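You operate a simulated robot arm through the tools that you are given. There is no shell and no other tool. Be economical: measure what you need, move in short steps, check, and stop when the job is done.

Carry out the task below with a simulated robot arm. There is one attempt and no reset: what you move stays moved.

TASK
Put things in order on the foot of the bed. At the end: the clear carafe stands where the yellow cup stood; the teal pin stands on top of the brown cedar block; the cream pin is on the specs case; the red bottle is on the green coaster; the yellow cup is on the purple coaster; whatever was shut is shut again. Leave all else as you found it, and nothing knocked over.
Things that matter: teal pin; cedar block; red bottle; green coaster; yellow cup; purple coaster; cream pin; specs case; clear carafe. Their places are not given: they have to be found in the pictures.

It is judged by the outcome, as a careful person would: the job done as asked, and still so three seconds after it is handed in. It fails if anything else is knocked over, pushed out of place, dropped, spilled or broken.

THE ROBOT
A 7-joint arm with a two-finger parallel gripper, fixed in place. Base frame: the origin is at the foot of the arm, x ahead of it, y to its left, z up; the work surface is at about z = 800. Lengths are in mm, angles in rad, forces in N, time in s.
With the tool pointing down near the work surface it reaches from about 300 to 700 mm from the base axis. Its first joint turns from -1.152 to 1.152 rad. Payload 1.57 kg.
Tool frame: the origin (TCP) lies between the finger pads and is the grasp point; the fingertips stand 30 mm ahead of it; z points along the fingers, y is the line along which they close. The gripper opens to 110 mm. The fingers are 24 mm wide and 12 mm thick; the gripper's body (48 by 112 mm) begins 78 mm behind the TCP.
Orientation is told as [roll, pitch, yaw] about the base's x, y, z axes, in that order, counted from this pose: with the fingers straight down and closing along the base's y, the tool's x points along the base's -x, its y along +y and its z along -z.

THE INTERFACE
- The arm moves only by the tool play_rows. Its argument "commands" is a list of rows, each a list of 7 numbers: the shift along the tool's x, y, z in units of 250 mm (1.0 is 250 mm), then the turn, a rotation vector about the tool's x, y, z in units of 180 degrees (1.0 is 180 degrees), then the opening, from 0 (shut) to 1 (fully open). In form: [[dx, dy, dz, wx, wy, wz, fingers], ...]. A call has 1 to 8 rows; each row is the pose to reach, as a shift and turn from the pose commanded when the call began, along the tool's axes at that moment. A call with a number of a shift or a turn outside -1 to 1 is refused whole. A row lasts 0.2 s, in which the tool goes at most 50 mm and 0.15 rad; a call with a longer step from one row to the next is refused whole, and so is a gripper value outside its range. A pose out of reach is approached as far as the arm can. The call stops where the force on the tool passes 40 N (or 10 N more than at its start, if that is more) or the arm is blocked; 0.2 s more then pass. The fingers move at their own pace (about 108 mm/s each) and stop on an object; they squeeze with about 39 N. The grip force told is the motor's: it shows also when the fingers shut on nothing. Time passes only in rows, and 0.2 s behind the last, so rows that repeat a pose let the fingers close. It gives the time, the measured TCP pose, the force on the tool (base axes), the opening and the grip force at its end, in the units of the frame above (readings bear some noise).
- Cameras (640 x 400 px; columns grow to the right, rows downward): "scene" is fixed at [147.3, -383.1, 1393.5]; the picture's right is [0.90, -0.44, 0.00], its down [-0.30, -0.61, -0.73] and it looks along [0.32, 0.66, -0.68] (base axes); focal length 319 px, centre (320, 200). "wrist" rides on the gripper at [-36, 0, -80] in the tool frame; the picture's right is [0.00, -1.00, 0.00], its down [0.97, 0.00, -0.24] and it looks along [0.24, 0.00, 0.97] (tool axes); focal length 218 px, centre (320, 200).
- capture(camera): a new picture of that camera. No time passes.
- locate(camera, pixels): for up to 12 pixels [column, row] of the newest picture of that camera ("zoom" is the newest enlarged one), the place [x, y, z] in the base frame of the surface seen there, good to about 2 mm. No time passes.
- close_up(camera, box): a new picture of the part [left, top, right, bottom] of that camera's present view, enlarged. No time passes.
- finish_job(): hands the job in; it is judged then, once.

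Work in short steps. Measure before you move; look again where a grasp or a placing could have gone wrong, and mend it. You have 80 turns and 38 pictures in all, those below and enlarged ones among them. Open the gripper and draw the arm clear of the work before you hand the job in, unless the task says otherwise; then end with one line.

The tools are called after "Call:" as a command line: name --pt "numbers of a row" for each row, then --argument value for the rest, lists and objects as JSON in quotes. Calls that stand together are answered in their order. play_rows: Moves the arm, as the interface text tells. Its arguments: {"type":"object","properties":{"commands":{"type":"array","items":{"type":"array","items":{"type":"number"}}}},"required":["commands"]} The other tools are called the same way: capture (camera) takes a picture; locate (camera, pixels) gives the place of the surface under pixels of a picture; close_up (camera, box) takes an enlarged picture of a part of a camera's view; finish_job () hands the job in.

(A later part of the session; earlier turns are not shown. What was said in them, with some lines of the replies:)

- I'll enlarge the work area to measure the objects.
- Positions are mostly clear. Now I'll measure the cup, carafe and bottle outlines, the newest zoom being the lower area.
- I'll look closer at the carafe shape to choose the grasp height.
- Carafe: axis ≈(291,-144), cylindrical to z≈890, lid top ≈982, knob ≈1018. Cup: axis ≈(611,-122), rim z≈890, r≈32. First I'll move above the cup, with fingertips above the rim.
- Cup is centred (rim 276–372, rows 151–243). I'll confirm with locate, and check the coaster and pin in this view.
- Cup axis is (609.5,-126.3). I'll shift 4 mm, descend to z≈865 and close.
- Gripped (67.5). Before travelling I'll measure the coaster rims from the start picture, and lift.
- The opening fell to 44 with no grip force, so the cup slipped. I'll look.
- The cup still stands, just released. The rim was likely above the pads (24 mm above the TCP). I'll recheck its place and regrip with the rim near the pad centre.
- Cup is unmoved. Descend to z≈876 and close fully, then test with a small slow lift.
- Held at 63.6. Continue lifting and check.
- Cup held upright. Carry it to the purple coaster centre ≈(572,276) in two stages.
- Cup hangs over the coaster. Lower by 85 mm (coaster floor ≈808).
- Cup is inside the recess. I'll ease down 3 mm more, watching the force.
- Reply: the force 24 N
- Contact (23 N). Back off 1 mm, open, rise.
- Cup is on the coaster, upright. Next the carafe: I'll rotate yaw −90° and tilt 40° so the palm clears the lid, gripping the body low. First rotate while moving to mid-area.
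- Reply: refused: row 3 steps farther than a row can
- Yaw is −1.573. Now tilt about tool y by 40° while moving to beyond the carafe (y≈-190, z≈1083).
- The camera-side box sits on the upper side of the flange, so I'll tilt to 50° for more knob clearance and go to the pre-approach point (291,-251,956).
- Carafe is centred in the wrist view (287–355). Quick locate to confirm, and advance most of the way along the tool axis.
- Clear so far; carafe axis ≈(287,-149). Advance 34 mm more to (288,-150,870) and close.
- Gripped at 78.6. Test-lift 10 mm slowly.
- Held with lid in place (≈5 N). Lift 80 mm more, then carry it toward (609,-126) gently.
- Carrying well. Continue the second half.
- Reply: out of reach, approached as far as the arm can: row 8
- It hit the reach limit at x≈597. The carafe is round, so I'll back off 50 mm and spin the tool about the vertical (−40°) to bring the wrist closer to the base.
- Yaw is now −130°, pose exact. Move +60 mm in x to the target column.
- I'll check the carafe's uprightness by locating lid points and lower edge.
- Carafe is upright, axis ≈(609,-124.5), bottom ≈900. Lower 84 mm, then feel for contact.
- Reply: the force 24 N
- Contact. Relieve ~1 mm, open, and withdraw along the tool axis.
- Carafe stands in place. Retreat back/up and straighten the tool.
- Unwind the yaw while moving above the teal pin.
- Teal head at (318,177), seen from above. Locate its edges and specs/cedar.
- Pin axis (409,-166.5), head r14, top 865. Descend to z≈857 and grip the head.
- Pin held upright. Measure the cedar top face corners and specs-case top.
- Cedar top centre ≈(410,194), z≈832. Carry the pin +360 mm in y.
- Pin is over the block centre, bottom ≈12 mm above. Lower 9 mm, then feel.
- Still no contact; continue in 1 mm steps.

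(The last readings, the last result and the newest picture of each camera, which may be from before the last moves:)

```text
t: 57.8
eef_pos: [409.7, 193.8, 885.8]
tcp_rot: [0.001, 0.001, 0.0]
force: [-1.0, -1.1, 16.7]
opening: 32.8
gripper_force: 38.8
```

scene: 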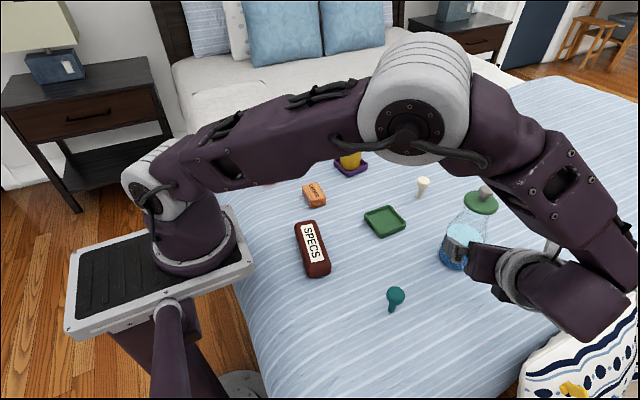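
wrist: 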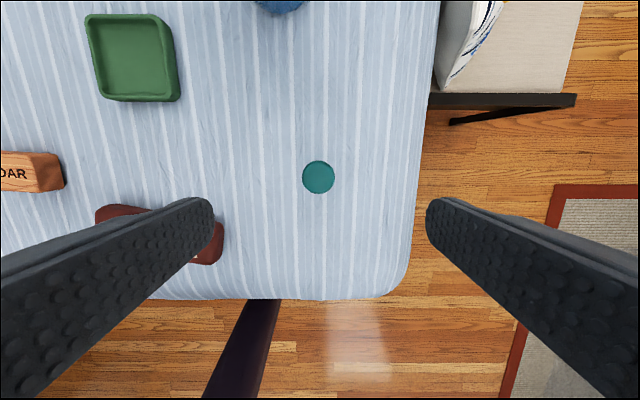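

Contact (16.7 N). Relieve, open, and rise clear.

Call:
play_rows --pt "0 0 -0.003 0 0 0 0" --pt "0 0 -0.003 0 0 0 0.6" --pt "0 0 -0.003 0 0 0 0.6" --pt "0 0 -0.003 0 0 0 0.6" --pt "0 0 -0.12 0 0 0 0.6" --pt "0 0 -0.3 0 0 0 0.8" --pt "0 0 -0.5 0 0 0 1" --pt "0 0 -0.6 0 0 0 1"

Call:
capture --camera "scene"

```text
t: 59.6
eef_pos: [412.9, 196.0, 1037.8]
tcp_rot: [0.0, 0.001, 0.001]
force: [0.2, -0.9, -0.4]
opening: 110.0
gripper_force: 0.1
```

```text
9 pictures are left
```

scene: 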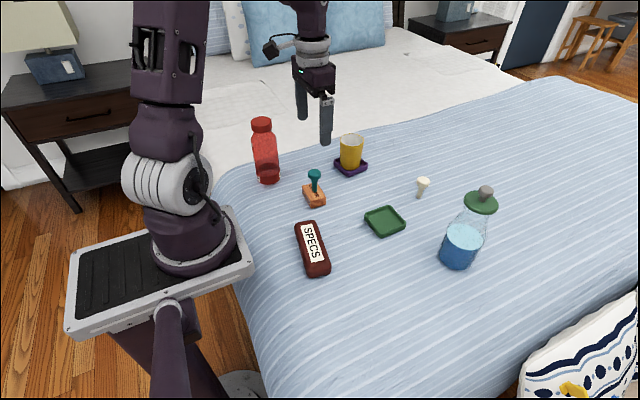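

Teal pin stands on the cedar. Next, move above the red bottle.

Call:
play_rows --pt "0.076 0.137 -0.012 0 0 0 1" --pt "0.152 0.274 -0.024 0 0 0 1" --pt "0.228 0.411 -0.036 0 0 0 1" --pt "0.304 0.548 -0.048 0 0 0 1" --pt "0.304 0.548 -0.048 0 0 0 1"

Call:
capture --camera "wrist"

```text
t: 60.8
eef_pos: [333.3, 329.3, 1049.8]
tcp_rot: [-0.001, 0.001, 0.002]
force: [0.2, 0.2, -0.1]
opening: 110.2
gripper_force: 0.2
```

```text
8 pictures are left
```

wrist: 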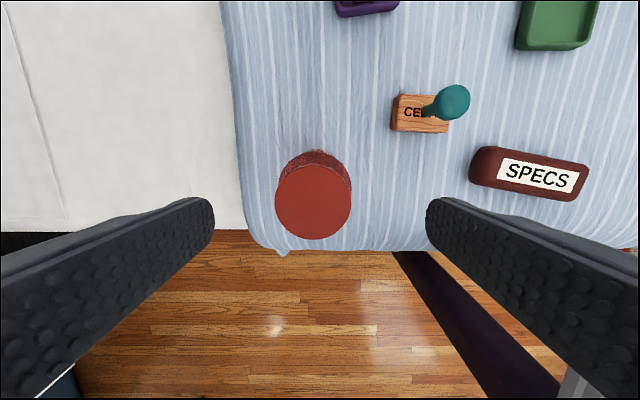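

Call:
locate --camera "wrist" --pixels '[[278, 200], [349, 200], [313, 168], [313, 236], [313, 200], [280, 175], [345, 168], [313, 152]]'

```text
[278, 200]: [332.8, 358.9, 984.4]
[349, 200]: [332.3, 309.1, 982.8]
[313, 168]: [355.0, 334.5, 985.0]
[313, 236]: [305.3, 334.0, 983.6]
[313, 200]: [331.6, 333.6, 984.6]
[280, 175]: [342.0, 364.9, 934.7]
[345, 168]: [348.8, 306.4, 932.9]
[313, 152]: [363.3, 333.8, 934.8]
```

Bottle axis (331,334), cap top 985. Descend to z≈916 and grip the body.

Call:
play_rows --pt "0.01 0.018 0.1 0 0 0 1" --pt "0.01 0.018 0.25 0 0 0 1" --pt "0.01 0.018 0.4 0 0 0 1" --pt "0.01 0.018 0.536 0 0 0 1" --pt "0.01 0.018 0.536 0 0 0 0" --pt "0.01 0.018 0.536 0 0 0 0" --pt "0.01 0.018 0.536 0 0 0 0" --pt "0.01 0.018 0.536 0 0 0 0"

Call:
play_rows --pt "0 0 -0.02 0 0 0 0" --pt "0 0 -0.04 0 0 0 0" --pt "0 0 -0.06 0 0 0 0" --pt "0 0 -0.08 0 0 0 0" --pt "0 0 -0.08 0 0 0 0"

```text
t: 62.6
eef_pos: [331.8, 336.5, 912.1]
tcp_rot: [0.0, 0.001, 0.0]
force: [0.2, 0.3, 0.3]
opening: 66.1
gripper_force: 39.1
```

```text
t: 63.8
eef_pos: [330.9, 336.5, 933.1]
tcp_rot: [0.0, 0.001, 0.003]
force: [-0.2, -0.1, -0.8]
opening: 65.9
gripper_force: 39.4
```

Lift another 110 mm so it clears the teal pin (top ≈897) on the way, then check.

Call:
play_rows --pt "0 0 -0.1 0 0 0 0" --pt "0 0 -0.2 0 0 0 0" --pt "0 0 -0.3 0 0 0 0" --pt "0 0 -0.4 0 0 0 0" --pt "0 0 -0.46 0 0 0 0" --pt "0 0 -0.46 0 0 0 0"

Call:
close_up --camera "scene" --box '[220, 50, 400, 210]'

```text
t: 65.2
eef_pos: [333.1, 334.5, 1048.2]
tcp_rot: [0.0, 0.0, 0.001]
force: [-0.3, -0.4, -0.8]
opening: 66.2
gripper_force: 38.9
```

```text
2.50 times, centred on (310, 130) of scene
```

zoom: 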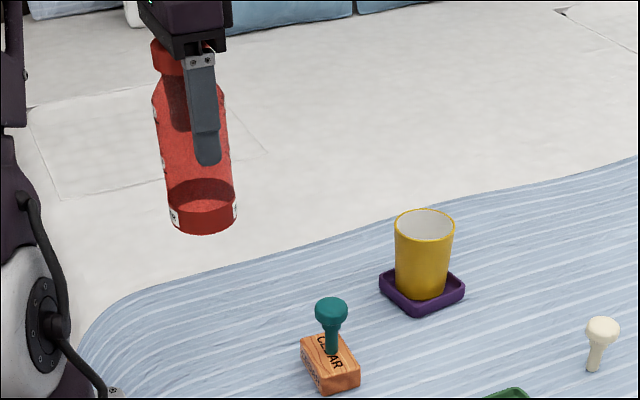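

Bottle held. Carry it to the green coaster centre ≈(531.5,36).

Call:
play_rows --pt "-0.08 -0.1194 0 0 0 0 0" --pt "-0.16 -0.2388 0 0 0 0 0" --pt "-0.24 -0.3582 0 0 0 0 0" --pt "-0.32 -0.4776 0 0 0 0 0" --pt "-0.4 -0.597 0 0 0 0 0" --pt "-0.48 -0.7164 0 0 0 0 0" --pt "-0.56 -0.8358 0 0 0 0 0" --pt "-0.64 -0.9552 0 0 0 0 0"

Call:
play_rows --pt "-0.08 -0.1194 0 0 0 0 0" --pt "-0.16 -0.2388 0 0 0 0 0" --pt "-0.16 -0.2388 0 0 0 0 0" --pt "-0.16 -0.2388 0.12 0 0 0 0" --pt "-0.16 -0.2388 0.24 0 0 0 0" --pt "-0.16 -0.2388 0.36 0 0 0 0" --pt "-0.16 -0.2388 0.42 0 0 0 0" --pt "-0.16 -0.2388 0.42 0 0 0 0"

Call:
close_up --camera "scene" --box '[330, 110, 450, 250]'

```text
t: 67.0
eef_pos: [493.0, 94.1, 1048.2]
tcp_rot: [0.0, 0.003, 0.002]
force: [0.3, 0.2, -1.4]
opening: 66.2
gripper_force: 38.9
```

```text
t: 68.8
eef_pos: [531.8, 37.7, 941.3]
tcp_rot: [-0.001, 0.0, 0.002]
force: [0.1, -0.2, -1.2]
opening: 66.6
gripper_force: 38.9
```

```text
2.86 times, centred on (390, 180) of scene
```

zoom: 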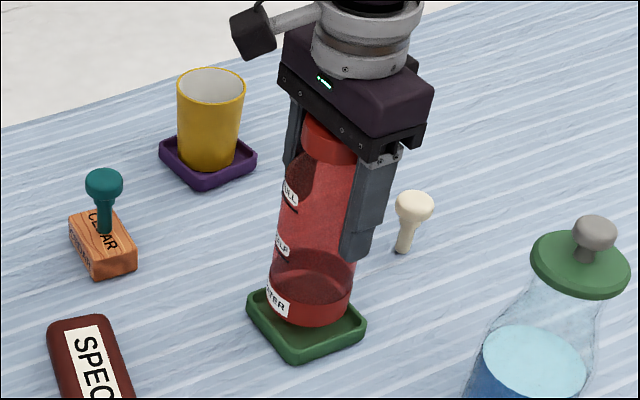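

Bottom ≈15 mm above the coaster floor. Check the lower-edge position against the coaster.

Call:
locate --camera "zoom" --pixels '[[264, 303], [285, 318], [310, 325], [335, 320], [350, 308], [252, 298], [293, 352], [360, 325], [272, 300]]'

```text
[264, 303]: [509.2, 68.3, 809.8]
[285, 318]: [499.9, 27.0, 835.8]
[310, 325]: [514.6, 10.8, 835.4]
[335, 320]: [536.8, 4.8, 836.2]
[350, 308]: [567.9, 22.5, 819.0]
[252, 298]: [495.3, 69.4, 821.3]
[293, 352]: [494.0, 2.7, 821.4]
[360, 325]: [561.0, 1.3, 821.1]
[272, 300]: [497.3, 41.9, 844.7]
```

Bottle bottom is centred ≈(531,36). It's a snug recess, so I'll probe the coaster's inner extent in the last full scene picture.

Call:
locate --camera "scene" --pixels '[[375, 212], [374, 214], [376, 214], [397, 214], [396, 215], [394, 216], [374, 228], [376, 226], [377, 224], [396, 228], [394, 227], [392, 225]]'

```text
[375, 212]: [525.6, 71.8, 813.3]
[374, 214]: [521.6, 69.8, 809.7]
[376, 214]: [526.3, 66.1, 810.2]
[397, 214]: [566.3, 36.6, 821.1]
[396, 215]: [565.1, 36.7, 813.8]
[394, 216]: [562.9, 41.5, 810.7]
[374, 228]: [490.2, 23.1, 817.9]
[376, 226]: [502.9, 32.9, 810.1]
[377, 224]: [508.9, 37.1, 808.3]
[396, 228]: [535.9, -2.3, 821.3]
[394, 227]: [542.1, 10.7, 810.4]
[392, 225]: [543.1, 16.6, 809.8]
```

Inner recess centre ≈(530.5,36), half-width ≈34.5; bottle r≈32, at (531,36). Lower gently into it.

Call:
play_rows --pt "0.002 0 0.02 0 0 0 0" --pt "0.002 0 0.04 0 0 0 0" --pt "0.002 0 0.048 0 0 0 0" --pt "0.002 0 0.048 0 0 0 0"

Call:
play_rows --pt "0 0 0.005 0 0 0 0" --pt "0 0 0.01 0 0 0 0" --pt "0 0 0.01 0 0 0 0"

```text
t: 69.8
eef_pos: [531.8, 38.3, 930.5]
tcp_rot: [0.001, -0.002, 0.0]
force: [-1.8, -4.1, 21.7]
opening: 65.9
gripper_force: 38.2
```

```text
t: 70.6
eef_pos: [531.8, 38.0, 929.1]
tcp_rot: [0.002, -0.002, 0.003]
force: [-1.3, 1.8, 24.1]
opening: 65.2
gripper_force: 38.7
```

Contact came ~8 mm early, likely on the rim. Look closely.

Call:
close_up --camera "scene" --box '[355, 185, 415, 245]'

```text
6.67 times, centred on (385, 215) of scene
```

zoom: 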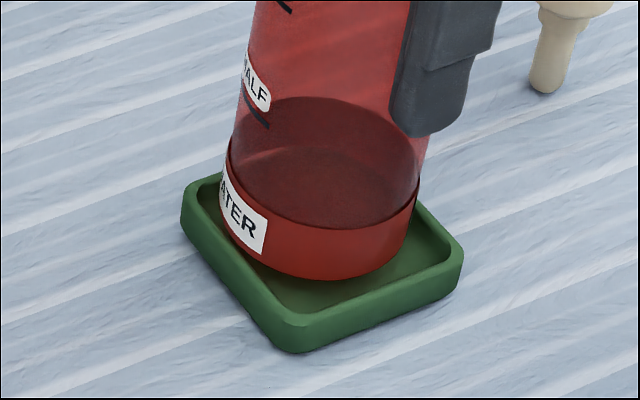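

Call:
locate --camera "zoom" --pixels '[[224, 215], [240, 245], [270, 268], [320, 281], [370, 273], [405, 245], [196, 190], [250, 285], [295, 318], [370, 300], [445, 265], [300, 298]]'

```text
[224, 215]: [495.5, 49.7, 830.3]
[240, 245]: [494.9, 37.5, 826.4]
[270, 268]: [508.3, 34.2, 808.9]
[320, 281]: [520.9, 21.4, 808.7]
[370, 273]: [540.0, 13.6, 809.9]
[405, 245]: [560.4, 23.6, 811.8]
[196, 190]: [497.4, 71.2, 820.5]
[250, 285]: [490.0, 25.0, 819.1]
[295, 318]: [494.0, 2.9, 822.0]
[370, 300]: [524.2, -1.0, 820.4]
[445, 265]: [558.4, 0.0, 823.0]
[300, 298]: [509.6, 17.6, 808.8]
```

Call:
locate --camera "zoom" --pixels '[[230, 225], [245, 243], [262, 255], [280, 266], [300, 272], [320, 275], [345, 274], [370, 266], [395, 250], [410, 225], [425, 210], [440, 235]]'

```text
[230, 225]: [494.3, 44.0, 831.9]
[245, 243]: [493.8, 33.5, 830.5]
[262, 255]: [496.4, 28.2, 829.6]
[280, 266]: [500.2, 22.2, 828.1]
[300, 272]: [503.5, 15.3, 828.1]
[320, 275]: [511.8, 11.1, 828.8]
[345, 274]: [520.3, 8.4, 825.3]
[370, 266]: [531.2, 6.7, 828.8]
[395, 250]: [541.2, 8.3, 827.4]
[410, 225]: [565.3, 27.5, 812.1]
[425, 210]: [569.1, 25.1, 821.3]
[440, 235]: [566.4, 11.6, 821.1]
```

Bottle bottom is at ≈(527,39.5) versus coaster centre ≈(529.7,35.8). Raise 5 mm, shift (+2.8,−3.7), lower again.

Call:
play_rows --pt "0 0 -0.02 0 0 0 0" --pt "-0.011 -0.015 -0.02 0 0 0 0" --pt "-0.011 -0.015 -0.02 0 0 0 0" --pt "-0.011 -0.015 -0.006 0 0 0 0" --pt "-0.011 -0.015 0.002 0 0 0 0" --pt "-0.011 -0.015 0.01 0 0 0 0" --pt "-0.011 -0.015 0.01 0 0 0 0"

```text
t: 72.2
eef_pos: [534.0, 33.5, 925.5]
tcp_rot: [-0.001, 0.003, 0.001]
force: [-0.3, 1.4, -1.8]
opening: 65.2
gripper_force: 38.8
```

Now below the earlier contact height with no force: it has entered the recess. Continue in small steps.

Call:
play_rows --pt "0 0 0.006 0 0 0 0" --pt "0 0 0.012 0 0 0 0" --pt "0 0 0.012 0 0 0 0"

Call:
play_rows --pt "0 0 0.004 0 0 0 0" --pt "0 0 0.008 0 0 0 0" --pt "0 0 0.008 0 0 0 0"

```text
t: 73.0
eef_pos: [534.6, 31.7, 923.5]
tcp_rot: [0.001, 0.002, 0.003]
force: [0.2, 1.4, -0.7]
opening: 65.8
gripper_force: 39.2
```

```text
t: 73.8
eef_pos: [534.2, 32.8, 919.5]
tcp_rot: [-0.001, 0.001, 0.001]
force: [-0.5, 0.7, -0.8]
opening: 65.1
gripper_force: 39.1
```

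Call:
play_rows --pt "0 0 0.004 0 0 0 0" --pt "0 0 0.008 0 0 0 0" --pt "0 0 0.008 0 0 0 0"

```text
t: 74.6
eef_pos: [534.1, 32.9, 918.8]
tcp_rot: [0.002, 0.0, 0.001]
force: [0.4, 0.3, -1.6]
opening: 65.1
gripper_force: 38.7
```

Call:
play_rows --pt "0 0 0.004 0 0 0 0" --pt "0 0 0.008 0 0 0 0" --pt "0 0 0.008 0 0 0 0"

```text
t: 75.4
eef_pos: [534.4, 33.3, 918.3]
tcp_rot: [0.0, 0.0, 0.002]
force: [-4.8, 1.2, 15.9]
opening: 65.2
gripper_force: 38.5
```

Contact 13 mm lower than the rim contact, so it's on the floor. Relieve, open, rise.

Call:
play_rows --pt "0 0 -0.003 0 0 0 0" --pt "0 0 -0.003 0 0 0 1" --pt "0 0 -0.003 0 0 0 1" --pt "0 0 -0.003 0 0 0 1" --pt "0 0 -0.12 0 0 0 1" --pt "0 0 -0.28 0 0 0 1" --pt "0 0 -0.46 0 0 0 1" --pt "0 0 -0.5 0 0 0 1"

Call:
capture --camera "scene"

```text
t: 77.2
eef_pos: [534.7, 31.7, 1042.0]
tcp_rot: [-0.002, 0.0, 0.003]
force: [0.2, -0.4, 0.6]
opening: 110.1
gripper_force: 0.2
```

```text
4 pictures are left
```

scene: 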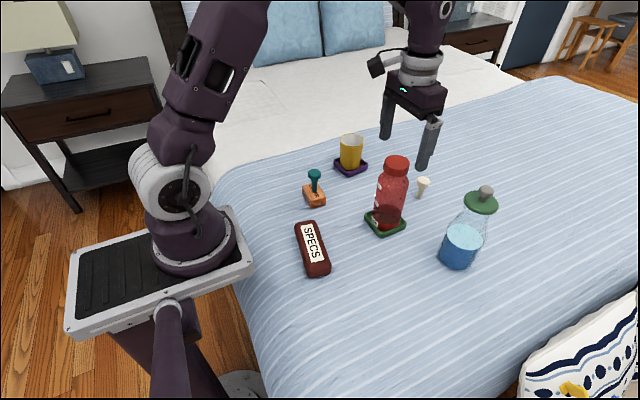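

Bottle stands on the green coaster. Now the cream pin ≈(668.5,72); I'll yaw −36° so the camera box stays away from the bottle.

Call:
play_rows --pt "0 0 -0.1 0 0 0 1" --pt "-0.1 0.032 -0.1 0 0 0.04 1" --pt "-0.22 0.064 -0.1 0 0 0.08 1" --pt "-0.34 0.096 -0.1 0 0 0.12 1" --pt "-0.45 0.128 -0.1 0 0 0.16 1" --pt "-0.536 0.16 -0.1 0 0 0.2 1" --pt "-0.536 0.16 0.06 0 0 0.2 1" --pt "-0.536 0.16 0.16 0 0 0.2 1"

Call:
capture --camera "wrist"

```text
t: 79.0
eef_pos: [669.3, 70.7, 1002.8]
tcp_rot: [0.001, 0.0, -0.629]
force: [0.4, 0.6, -0.1]
opening: 110.0
gripper_force: 0.0
out of reach, approached as far as the arm can: row 6
```

```text
3 pictures are left
```

wrist: 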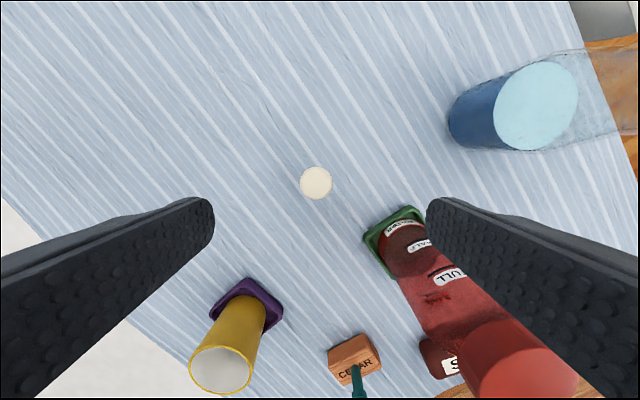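

Call:
locate --camera "wrist" --pixels '[[301, 183], [331, 183], [316, 168], [316, 198], [316, 183]]'

```text
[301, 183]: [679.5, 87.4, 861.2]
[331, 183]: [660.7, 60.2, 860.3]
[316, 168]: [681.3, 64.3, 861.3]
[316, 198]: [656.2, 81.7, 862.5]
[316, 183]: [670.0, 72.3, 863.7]
```

Head centre (669.5,73.4), top ≈863. Descend to z≈857 and grip, then lift.

Call:
play_rows --pt "0.003 0.009 0.16 0 0 0 0.7" --pt "0.003 0.009 0.34 0 0 0 0.6" --pt "0.003 0.009 0.5 0 0 0 0.6" --pt "0.003 0.009 0.58 0 0 0 0.6" --pt "0.003 0.009 0.58 0 0 0 0" --pt "0.003 0.009 0.58 0 0 0 0" --pt "0.003 0.009 0.58 0 0 0 0" --pt "0.003 0.009 0.58 0 0 0 0"

Call:
play_rows --pt "0 0 -0.03 0 0 0 0" --pt "0 0 -0.06 0 0 0 0" --pt "0 0 -0.16 0 0 0 0" --pt "0 0 -0.28 0 0 0 0" --pt "0 0 -0.34 0 0 0 0" --pt "0 0 -0.34 0 0 0 0"

```text
t: 80.8
eef_pos: [669.9, 75.2, 856.6]
tcp_rot: [0.001, 0.0, -0.627]
force: [0.4, 0.5, -0.9]
opening: 32.4
gripper_force: 38.8
```

```text
t: 82.2
eef_pos: [669.3, 75.8, 941.7]
tcp_rot: [0.0, 0.0, -0.626]
force: [0.2, 0.4, -0.1]
opening: 32.2
gripper_force: 39.2
```

Cream pin held. Route around the bottle (via y≈165, z≈985) toward the specs case centre ≈(330,34).

Call:
play_rows --pt "0.145 0.043 -0.057 0 0 0 0" --pt "0.29 0.086 -0.115 0 0 0 0" --pt "0.435 0.129 -0.172 0 0 0 0" --pt "0.565 0.035 -0.172 0 0 0 0" --pt "0.695 -0.059 -0.172 0 0 0 0" --pt "0.825 -0.153 -0.172 0 0 0 0" --pt "0.954 -0.247 -0.172 0 0 0 0" --pt "0.954 -0.247 -0.172 0 0 0 0"

Call:
play_rows --pt "0.012 -0.171 0 0 0 0 0" --pt "0.024 -0.342 0 0 0 0 0" --pt "0.036 -0.513 0 0 0 0 0" --pt "0.048 -0.683 0 0 0 0 0" --pt "0.048 -0.683 0.1 0 0 0 0" --pt "0.048 -0.683 0.22 0 0 0 0" --pt "0.048 -0.683 0.33 0 0 0 0" --pt "0.048 -0.683 0.33 0 0 0 0"

Call:
close_up --camera "scene" --box '[270, 190, 370, 285]'

```text
t: 84.0
eef_pos: [439.1, 167.4, 982.9]
tcp_rot: [0.0, 0.001, -0.628]
force: [0.5, 0.0, -0.8]
opening: 32.7
gripper_force: 38.3
```

```text
t: 85.8
eef_pos: [329.6, 34.3, 901.9]
tcp_rot: [0.002, -0.001, -0.626]
force: [0.1, 0.2, 0.1]
opening: 32.3
gripper_force: 38.7
```

```text
4.21 times, centred on (320, 238) of scene
```

zoom: 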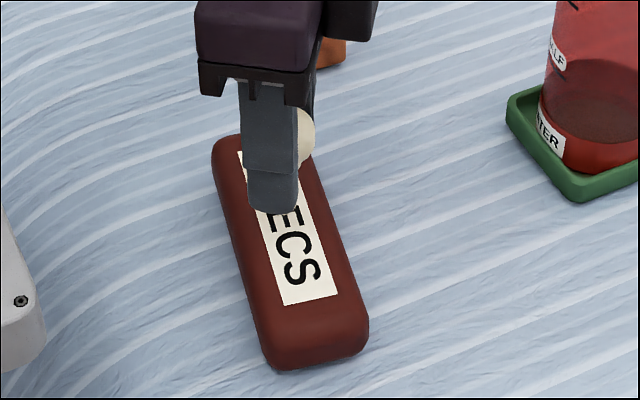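

Pin is over the case. Lower 6 mm then feel in small steps.

Call:
play_rows --pt "0 0 0.012 0 0 0 0" --pt "0 0 0.024 0 0 0 0" --pt "0 0 0.03 0 0 0 0" --pt "0 0 0.03 0 0 0 0"

Call:
play_rows --pt "0 0 0.004 0 0 0 0" --pt "0 0 0.008 0 0 0 0" --pt "0 0 0.008 0 0 0 0"

```text
t: 86.8
eef_pos: [329.8, 35.7, 895.7]
tcp_rot: [-0.001, 0.001, -0.626]
force: [0.6, 1.0, -0.3]
opening: 32.2
gripper_force: 39.0
```

```text
t: 87.6
eef_pos: [329.6, 34.9, 893.9]
tcp_rot: [-0.001, 0.002, -0.627]
force: [0.1, -0.1, -1.0]
opening: 32.1
gripper_force: 39.5
```

Call:
play_rows --pt "0 0 0.004 0 0 0 0" --pt "0 0 0.008 0 0 0 0" --pt "0 0 0.008 0 0 0 0"

```text
t: 88.4
eef_pos: [330.7, 34.5, 890.0]
tcp_rot: [0.0, 0.001, -0.628]
force: [-0.3, -0.5, -0.6]
opening: 32.5
gripper_force: 38.9
```

Call:
play_rows --pt "0 0 0.004 0 0 0 0" --pt "0 0 0.008 0 0 0 0" --pt "0 0 0.008 0 0 0 0"

```text
t: 89.2
eef_pos: [329.1, 33.8, 889.8]
tcp_rot: [0.0, -0.001, -0.627]
force: [-1.0, -2.3, 20.0]
opening: 32.6
gripper_force: 39.3
```

Contact (20 N). Relieve, open, and rise straight up.

Call:
play_rows --pt "0 0 -0.004 0 0 0 0" --pt "0 0 -0.004 0 0 0 0.6" --pt "0 0 -0.004 0 0 0 0.6" --pt "0 0 -0.004 0 0 0 0.6" --pt "0 0 -0.12 0 0 0 0.6" --pt "0 0 -0.3 0 0 0 0.8" --pt "0 0 -0.5 0 0 0 1" --pt "0 0 -0.7 0 0 0 1"

Call:
capture --camera "scene"

```text
t: 91.0
eef_pos: [328.4, 37.0, 1063.5]
tcp_rot: [0.0, 0.0, -0.628]
force: [0.2, -0.2, 0.6]
opening: 110.4
gripper_force: 0.1
```

```text
1 pictures are left
```

scene: 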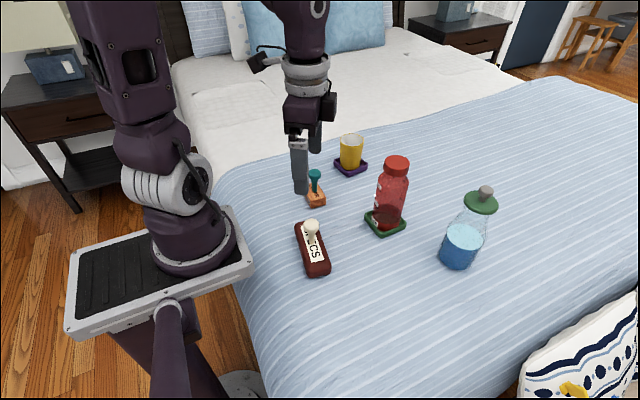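

All six placements stand as asked and the gripper is open and well above the work. I'm handing the job in.

Call:
finish_job

```text
The job is handed in.
```

The job is handed in. In the last picture, every item stood upright in its requested place, with the carafe lid and bottle cap still on. The cup slipped from the gripper on the first lift but stayed standing where it was, and the second grip held.
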